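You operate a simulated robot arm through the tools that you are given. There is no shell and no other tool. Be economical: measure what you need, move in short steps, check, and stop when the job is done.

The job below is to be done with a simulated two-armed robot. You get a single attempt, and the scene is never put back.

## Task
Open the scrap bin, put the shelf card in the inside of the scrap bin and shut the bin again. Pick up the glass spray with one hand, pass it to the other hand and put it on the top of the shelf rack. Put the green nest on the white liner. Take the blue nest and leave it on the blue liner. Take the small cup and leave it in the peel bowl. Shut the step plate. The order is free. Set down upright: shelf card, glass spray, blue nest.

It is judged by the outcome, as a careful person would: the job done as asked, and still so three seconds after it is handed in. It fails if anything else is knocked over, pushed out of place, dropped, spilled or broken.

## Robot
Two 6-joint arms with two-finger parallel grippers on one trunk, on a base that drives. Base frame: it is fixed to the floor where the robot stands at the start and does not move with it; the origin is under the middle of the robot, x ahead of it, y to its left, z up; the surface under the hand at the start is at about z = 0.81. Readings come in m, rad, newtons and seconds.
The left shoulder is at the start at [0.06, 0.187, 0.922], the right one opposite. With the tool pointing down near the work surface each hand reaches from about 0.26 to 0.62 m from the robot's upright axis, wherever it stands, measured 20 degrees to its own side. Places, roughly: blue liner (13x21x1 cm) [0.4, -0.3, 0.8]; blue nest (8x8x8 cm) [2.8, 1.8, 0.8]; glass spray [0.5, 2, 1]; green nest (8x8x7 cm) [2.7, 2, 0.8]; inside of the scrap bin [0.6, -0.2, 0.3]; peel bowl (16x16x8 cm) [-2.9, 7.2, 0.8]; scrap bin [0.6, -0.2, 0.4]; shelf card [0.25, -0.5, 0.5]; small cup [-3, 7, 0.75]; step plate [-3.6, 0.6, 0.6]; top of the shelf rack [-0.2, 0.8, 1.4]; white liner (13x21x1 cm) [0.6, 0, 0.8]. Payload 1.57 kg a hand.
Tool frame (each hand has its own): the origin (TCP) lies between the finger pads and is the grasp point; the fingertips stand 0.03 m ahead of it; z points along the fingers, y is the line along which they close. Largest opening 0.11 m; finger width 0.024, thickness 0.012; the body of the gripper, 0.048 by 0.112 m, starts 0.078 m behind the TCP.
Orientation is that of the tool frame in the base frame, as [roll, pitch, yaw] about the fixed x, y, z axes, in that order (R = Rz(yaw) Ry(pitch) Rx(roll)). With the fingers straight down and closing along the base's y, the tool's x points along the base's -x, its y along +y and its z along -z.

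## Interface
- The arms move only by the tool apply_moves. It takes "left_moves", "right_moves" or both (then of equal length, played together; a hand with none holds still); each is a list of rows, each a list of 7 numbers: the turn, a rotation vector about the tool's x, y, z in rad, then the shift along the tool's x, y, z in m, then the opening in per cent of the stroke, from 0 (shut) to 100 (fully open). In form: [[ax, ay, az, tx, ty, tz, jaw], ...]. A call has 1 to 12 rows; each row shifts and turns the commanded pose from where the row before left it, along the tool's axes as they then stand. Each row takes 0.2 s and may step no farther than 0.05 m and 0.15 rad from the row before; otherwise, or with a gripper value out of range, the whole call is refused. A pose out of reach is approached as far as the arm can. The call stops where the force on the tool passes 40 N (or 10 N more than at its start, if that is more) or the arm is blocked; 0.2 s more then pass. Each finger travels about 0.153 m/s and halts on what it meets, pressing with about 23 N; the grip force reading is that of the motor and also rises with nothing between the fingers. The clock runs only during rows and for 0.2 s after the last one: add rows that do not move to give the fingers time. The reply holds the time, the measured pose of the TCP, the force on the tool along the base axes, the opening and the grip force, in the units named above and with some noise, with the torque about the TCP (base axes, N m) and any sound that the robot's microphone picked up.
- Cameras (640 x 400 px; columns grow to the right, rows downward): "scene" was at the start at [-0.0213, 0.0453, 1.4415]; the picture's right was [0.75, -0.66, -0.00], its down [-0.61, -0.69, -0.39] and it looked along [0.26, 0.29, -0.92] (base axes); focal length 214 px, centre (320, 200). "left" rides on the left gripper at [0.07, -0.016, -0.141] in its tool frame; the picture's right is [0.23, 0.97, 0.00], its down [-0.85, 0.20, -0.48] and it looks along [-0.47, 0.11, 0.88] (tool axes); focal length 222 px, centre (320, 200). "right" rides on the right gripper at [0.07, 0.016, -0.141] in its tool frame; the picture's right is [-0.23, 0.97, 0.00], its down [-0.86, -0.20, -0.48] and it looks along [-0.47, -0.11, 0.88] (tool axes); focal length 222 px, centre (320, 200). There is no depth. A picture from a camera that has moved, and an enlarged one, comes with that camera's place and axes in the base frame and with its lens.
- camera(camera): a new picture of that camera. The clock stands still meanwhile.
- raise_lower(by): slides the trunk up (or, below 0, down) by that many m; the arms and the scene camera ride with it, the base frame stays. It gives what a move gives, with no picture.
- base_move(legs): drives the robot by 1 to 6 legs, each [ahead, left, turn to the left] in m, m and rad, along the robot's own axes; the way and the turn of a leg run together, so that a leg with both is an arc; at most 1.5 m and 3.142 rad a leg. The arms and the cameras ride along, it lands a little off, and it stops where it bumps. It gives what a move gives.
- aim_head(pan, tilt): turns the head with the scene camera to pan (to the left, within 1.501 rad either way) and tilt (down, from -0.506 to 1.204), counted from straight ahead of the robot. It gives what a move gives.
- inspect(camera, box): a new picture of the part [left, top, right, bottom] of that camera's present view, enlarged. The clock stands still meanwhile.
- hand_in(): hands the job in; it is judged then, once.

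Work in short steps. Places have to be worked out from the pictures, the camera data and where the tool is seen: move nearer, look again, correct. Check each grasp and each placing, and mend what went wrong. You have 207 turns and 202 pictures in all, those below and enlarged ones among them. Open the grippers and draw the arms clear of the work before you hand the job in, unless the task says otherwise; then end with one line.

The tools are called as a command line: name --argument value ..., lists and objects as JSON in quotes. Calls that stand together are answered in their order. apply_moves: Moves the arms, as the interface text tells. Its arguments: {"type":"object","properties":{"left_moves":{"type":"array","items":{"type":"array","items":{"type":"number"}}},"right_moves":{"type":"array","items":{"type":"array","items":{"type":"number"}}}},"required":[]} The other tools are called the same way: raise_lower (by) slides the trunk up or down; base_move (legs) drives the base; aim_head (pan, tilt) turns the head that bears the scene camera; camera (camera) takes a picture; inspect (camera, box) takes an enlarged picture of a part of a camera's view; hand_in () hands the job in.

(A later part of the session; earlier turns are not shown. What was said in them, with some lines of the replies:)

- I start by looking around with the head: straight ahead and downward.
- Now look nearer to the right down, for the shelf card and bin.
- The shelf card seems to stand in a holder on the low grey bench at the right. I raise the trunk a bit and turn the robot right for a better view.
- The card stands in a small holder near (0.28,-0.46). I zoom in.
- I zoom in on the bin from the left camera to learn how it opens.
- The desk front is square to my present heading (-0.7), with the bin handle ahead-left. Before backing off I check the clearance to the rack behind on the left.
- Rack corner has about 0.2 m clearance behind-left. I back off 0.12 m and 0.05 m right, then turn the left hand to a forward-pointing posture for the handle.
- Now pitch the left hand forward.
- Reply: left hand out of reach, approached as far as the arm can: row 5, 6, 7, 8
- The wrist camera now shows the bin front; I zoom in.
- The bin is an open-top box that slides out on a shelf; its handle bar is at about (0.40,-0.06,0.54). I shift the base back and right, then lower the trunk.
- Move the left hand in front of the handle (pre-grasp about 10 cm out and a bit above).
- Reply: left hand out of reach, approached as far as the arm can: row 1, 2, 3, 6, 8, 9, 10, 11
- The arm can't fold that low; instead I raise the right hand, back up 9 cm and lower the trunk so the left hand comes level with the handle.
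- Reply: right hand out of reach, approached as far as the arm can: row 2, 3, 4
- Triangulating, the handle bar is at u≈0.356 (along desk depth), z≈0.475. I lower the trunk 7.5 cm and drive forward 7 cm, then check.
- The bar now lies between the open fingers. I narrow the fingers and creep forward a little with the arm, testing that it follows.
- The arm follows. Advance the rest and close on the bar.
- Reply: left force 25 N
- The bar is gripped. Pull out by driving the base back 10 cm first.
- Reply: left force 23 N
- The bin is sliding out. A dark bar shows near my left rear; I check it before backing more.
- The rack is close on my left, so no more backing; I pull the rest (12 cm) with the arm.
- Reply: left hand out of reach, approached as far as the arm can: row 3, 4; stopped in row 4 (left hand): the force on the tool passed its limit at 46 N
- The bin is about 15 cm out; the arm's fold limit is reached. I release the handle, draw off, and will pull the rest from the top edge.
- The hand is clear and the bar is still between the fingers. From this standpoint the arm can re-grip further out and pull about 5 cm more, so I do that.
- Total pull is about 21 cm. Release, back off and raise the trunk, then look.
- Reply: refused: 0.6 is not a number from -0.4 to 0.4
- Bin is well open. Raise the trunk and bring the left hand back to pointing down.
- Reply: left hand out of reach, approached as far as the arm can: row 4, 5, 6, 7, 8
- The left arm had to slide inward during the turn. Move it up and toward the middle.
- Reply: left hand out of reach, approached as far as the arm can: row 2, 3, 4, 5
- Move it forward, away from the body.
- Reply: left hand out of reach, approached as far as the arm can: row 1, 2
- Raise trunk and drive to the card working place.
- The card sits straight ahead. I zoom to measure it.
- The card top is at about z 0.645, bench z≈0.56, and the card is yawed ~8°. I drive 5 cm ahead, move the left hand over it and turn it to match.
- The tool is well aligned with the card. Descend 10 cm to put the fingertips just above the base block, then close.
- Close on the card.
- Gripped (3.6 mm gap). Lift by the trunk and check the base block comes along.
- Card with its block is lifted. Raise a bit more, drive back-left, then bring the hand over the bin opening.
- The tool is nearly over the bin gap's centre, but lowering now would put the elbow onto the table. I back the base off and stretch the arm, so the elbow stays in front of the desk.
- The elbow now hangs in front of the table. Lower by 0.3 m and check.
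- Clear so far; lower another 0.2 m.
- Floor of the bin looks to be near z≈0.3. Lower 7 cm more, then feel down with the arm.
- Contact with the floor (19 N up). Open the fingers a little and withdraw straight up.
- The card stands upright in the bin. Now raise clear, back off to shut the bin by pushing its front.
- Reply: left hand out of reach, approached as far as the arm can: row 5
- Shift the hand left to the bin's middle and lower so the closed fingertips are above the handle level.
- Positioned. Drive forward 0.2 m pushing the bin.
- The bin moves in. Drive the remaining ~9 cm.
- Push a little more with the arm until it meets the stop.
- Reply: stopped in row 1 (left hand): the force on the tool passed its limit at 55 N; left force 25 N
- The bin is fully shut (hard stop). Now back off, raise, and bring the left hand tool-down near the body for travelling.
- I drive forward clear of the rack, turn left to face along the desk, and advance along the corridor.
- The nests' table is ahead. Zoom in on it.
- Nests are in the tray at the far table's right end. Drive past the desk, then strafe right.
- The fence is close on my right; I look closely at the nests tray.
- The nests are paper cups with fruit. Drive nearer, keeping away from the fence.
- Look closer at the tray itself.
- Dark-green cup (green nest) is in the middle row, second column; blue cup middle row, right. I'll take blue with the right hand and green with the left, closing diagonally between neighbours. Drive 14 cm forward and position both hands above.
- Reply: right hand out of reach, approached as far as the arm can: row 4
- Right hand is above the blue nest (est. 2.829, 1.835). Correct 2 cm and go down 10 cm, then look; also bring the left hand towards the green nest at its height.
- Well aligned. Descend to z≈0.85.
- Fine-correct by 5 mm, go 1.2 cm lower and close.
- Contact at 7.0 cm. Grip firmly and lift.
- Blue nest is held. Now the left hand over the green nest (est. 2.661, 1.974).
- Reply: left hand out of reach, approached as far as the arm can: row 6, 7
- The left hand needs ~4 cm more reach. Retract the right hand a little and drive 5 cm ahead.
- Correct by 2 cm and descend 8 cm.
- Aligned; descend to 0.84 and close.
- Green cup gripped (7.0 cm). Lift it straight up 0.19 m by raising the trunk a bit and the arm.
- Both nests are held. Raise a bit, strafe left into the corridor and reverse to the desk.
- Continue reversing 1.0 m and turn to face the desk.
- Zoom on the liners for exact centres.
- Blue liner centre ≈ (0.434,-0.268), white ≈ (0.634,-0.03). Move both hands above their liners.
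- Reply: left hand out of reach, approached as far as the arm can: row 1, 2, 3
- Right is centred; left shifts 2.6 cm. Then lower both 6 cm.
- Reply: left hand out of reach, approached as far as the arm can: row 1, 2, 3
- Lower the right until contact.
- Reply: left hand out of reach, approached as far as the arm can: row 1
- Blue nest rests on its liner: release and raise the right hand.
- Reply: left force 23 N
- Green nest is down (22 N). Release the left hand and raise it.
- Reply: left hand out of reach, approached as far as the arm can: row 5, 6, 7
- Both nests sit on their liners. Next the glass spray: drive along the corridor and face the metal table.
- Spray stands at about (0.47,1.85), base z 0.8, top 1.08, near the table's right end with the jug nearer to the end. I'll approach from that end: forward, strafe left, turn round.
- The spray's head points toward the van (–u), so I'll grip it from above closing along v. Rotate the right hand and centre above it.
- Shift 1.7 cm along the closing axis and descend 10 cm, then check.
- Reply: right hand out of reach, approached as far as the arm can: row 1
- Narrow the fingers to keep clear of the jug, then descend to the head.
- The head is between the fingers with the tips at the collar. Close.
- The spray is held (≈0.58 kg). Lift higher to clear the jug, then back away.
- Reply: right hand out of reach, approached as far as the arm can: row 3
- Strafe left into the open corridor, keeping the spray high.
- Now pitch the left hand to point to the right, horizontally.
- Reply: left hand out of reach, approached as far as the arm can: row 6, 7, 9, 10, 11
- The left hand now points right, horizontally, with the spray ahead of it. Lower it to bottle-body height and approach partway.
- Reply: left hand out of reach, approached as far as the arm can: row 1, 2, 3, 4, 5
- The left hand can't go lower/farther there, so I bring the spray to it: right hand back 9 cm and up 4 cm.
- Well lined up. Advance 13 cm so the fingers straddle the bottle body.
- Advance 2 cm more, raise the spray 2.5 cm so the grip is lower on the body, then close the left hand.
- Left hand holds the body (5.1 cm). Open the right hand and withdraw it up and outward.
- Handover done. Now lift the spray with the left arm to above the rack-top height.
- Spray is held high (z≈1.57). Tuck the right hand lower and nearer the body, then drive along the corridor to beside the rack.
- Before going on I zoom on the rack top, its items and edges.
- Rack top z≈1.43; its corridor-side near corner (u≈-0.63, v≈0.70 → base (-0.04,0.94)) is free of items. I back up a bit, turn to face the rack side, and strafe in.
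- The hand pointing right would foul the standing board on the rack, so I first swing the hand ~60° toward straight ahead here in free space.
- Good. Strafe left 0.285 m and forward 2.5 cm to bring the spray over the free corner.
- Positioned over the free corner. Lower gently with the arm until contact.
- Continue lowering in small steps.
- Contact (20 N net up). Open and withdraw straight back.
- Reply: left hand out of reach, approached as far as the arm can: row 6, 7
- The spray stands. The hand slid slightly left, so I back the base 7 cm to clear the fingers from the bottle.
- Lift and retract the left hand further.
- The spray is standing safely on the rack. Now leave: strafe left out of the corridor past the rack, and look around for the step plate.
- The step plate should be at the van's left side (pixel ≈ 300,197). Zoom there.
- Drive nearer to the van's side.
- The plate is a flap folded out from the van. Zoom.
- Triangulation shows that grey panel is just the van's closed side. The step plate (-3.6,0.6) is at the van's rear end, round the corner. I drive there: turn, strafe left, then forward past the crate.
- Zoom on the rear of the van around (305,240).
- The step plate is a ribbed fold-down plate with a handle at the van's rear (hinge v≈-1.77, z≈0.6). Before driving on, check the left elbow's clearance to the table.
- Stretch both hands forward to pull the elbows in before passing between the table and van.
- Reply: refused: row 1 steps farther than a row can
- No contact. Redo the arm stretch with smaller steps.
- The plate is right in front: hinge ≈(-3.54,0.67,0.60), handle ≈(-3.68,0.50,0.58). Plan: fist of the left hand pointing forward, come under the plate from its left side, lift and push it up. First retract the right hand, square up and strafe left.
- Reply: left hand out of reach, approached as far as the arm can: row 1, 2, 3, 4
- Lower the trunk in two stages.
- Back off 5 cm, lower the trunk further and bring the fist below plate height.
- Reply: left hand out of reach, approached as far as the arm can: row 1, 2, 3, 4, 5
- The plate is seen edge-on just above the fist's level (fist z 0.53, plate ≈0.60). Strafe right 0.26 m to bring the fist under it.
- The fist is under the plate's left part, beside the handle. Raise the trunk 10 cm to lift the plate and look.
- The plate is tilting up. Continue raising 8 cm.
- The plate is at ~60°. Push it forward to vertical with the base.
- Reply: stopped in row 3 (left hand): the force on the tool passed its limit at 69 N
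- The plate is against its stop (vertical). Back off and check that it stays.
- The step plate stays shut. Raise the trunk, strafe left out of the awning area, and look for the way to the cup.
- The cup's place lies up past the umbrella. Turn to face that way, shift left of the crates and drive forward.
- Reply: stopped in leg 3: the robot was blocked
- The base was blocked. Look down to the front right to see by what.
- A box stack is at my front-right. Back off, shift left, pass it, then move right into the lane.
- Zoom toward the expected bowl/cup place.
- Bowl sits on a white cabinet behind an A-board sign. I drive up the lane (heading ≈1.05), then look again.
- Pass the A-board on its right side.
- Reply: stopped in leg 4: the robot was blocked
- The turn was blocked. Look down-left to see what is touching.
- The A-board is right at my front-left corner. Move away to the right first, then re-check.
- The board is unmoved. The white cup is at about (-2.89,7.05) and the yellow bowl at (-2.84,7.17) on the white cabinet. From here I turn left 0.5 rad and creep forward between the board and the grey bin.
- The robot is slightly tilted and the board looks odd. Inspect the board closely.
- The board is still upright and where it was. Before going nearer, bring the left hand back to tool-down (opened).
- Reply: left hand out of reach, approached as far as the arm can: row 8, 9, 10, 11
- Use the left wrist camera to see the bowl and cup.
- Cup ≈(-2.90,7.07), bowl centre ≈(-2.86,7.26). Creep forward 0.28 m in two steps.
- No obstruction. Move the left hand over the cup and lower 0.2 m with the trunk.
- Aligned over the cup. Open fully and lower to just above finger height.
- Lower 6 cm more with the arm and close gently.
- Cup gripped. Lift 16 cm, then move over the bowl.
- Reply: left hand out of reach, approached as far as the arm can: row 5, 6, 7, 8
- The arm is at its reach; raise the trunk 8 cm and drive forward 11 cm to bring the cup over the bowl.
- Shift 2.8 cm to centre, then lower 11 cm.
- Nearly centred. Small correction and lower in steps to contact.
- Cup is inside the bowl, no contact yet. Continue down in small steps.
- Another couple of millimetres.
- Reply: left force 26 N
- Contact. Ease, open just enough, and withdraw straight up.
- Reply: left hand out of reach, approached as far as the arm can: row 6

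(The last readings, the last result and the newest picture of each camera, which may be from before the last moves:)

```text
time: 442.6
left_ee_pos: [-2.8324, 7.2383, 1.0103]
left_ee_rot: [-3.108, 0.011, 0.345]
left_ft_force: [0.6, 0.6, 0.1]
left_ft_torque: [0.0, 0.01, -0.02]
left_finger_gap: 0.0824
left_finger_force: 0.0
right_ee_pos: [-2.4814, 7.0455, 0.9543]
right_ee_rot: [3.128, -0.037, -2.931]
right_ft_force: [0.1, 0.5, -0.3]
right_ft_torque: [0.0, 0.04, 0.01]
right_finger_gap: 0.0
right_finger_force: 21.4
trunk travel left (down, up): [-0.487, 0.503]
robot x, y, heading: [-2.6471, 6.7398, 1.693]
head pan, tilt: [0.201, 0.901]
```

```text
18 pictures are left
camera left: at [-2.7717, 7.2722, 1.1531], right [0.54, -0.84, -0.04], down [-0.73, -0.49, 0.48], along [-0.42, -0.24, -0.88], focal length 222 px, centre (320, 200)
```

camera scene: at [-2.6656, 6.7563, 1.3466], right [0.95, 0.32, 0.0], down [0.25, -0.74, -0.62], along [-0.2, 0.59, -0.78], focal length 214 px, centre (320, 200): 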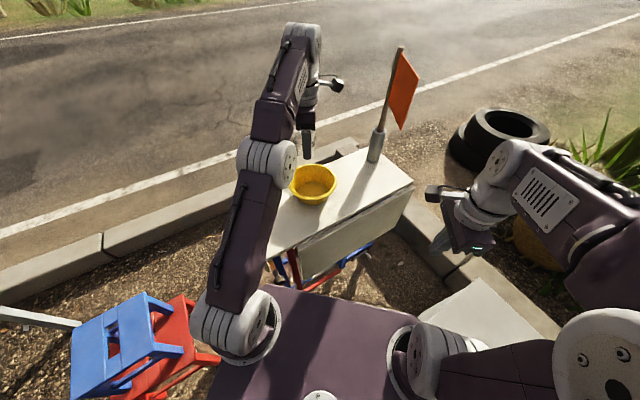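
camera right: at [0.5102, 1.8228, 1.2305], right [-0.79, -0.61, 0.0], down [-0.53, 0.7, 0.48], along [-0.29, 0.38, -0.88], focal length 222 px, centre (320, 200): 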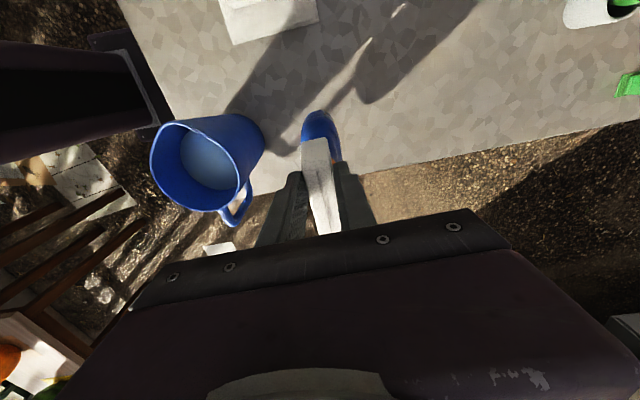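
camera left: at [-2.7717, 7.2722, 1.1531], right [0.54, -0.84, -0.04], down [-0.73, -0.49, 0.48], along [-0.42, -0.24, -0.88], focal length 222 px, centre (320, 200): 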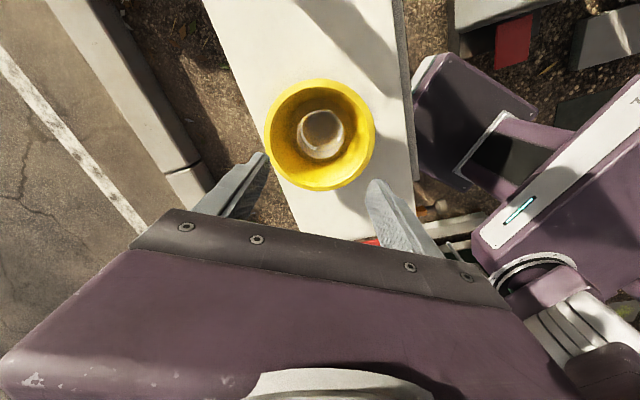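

The cup sits in the bowl. Back off a little, open both grippers, raise, and check the surroundings.

base_move --legs '[[-0.2, 0, 0]]'

apply_moves --left_moves '[[0, 0, 0, 0, 0, 0, 100], [0, 0, 0, 0, 0, 0, 100]]' --right_moves '[[0, 0, 0, 0, 0, 0, 60], [0, 0, 0, 0, 0, 0, 100]]'

aim_head --pan 0.9 --tilt 0.8

camera --camera "scene"

inspect --camera "left" --box '[160, 0, 480, 200]'

```text
time: 444.2
left_ee_pos: [-2.809, 7.0377, 1.0115]
left_ee_rot: [-3.106, 0.011, 0.348]
left_ft_force: [-0.6, 0.4, -0.2]
left_ft_torque: [0.01, 0.0, 0.0]
left_finger_gap: 0.0823
left_finger_force: 0.1
right_ee_pos: [-2.4572, 6.8467, 0.9559]
right_ee_rot: [3.127, -0.035, -2.929]
right_ft_force: [0.1, -0.9, -0.7]
right_ft_torque: [0.03, -0.02, -0.03]
right_finger_gap: 0.0
right_finger_force: 21.7
trunk travel left (down, up): [-0.487, 0.503]
robot x, y, heading: [-2.6204, 6.5411, 1.688]
head pan, tilt: [0.201, 0.901]
```

```text
time: 444.8
left_ee_pos: [-2.8094, 7.0379, 1.0115]
left_ee_rot: [-3.108, 0.011, 0.348]
left_ft_force: [-0.6, -0.1, 0.4]
left_ft_torque: [0.04, -0.03, -0.01]
left_finger_gap: 0.11
left_finger_force: 0.1
right_ee_pos: [-2.458, 6.8476, 0.955]
right_ee_rot: [3.128, -0.034, -2.93]
right_ft_force: [-0.4, 0.4, 0.6]
right_ft_torque: [-0.02, 0.0, 0.02]
right_finger_gap: 0.1099
right_finger_force: 0.0
trunk travel left (down, up): [-0.487, 0.503]
robot x, y, heading: [-2.625, 6.5428, 1.693]
head pan, tilt: [0.201, 0.901]
```

```text
time: 445.9
left_ee_pos: [-2.8091, 7.0388, 1.0112]
left_ee_rot: [-3.109, 0.009, 0.348]
left_ft_force: [-0.5, -0.3, -0.7]
left_ft_torque: [0.01, 0.02, 0.02]
left_finger_gap: 0.1099
left_finger_force: 0.0
right_ee_pos: [-2.4582, 6.8471, 0.9542]
right_ee_rot: [3.127, -0.034, -2.93]
right_ft_force: [-0.1, 1.1, -0.1]
right_ft_torque: [0.01, 0.03, 0.02]
right_finger_gap: 0.1098
right_finger_force: 0.1
trunk travel left (down, up): [-0.487, 0.503]
robot x, y, heading: [-2.6266, 6.5464, 1.697]
head pan, tilt: [0.901, 0.799]
```

```text
17 pictures are left
camera scene: at [-2.6858, 6.5269, 1.4045], right [0.52, 0.85, 0.0], down [0.61, -0.37, -0.7], along [-0.6, 0.36, -0.72], focal length 214 px, centre (320, 200)
```

scene: 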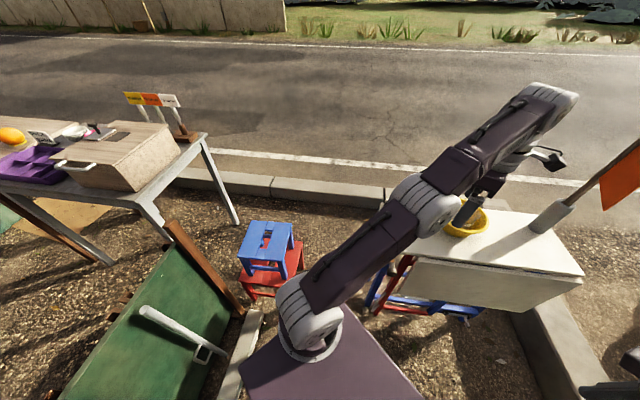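

```text
2.00 times, centred on (320, 100) of left
camera zoom: at [-2.748, 7.0735, 1.1531], right [0.54, -0.84, -0.04], down [-0.73, -0.49, 0.48], along [-0.42, -0.24, -0.88], focal length 444 px, centre (320, 400)
```

zoom: 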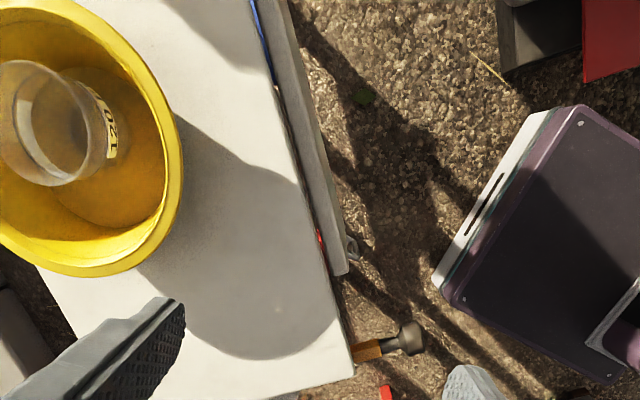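

Board, stool, bowl and cup all stand as they should, with the cup inside the bowl. Raise the arms clear and hand in.

raise_lower --by 0.2

hand_in

```text
time: 448.1
left_ee_pos: [-2.8098, 7.0382, 1.2112]
left_ee_rot: [-3.109, 0.012, 0.347]
left_ft_force: [0.0, 0.2, 0.2]
left_ft_torque: [-0.01, 0.01, 0.02]
left_finger_gap: 0.1102
left_finger_force: 0.1
right_ee_pos: [-2.4573, 6.8466, 1.155]
right_ee_rot: [3.128, -0.034, -2.928]
right_ft_force: [-0.1, -0.3, -0.6]
right_ft_torque: [-0.02, -0.04, 0.03]
right_finger_gap: 0.1099
right_finger_force: 0.1
trunk travel left (down, up): [-0.687, 0.303]
robot x, y, heading: [-2.6229, 6.5463, 1.695]
head pan, tilt: [0.901, 0.799]
```

```text
The job is handed in.
```

All six parts of the job were carried out and it is handed in; the base was blocked twice on the way, by a box stack and near the A-board, and the pictures afterwards showed neither toppled or clearly moved.
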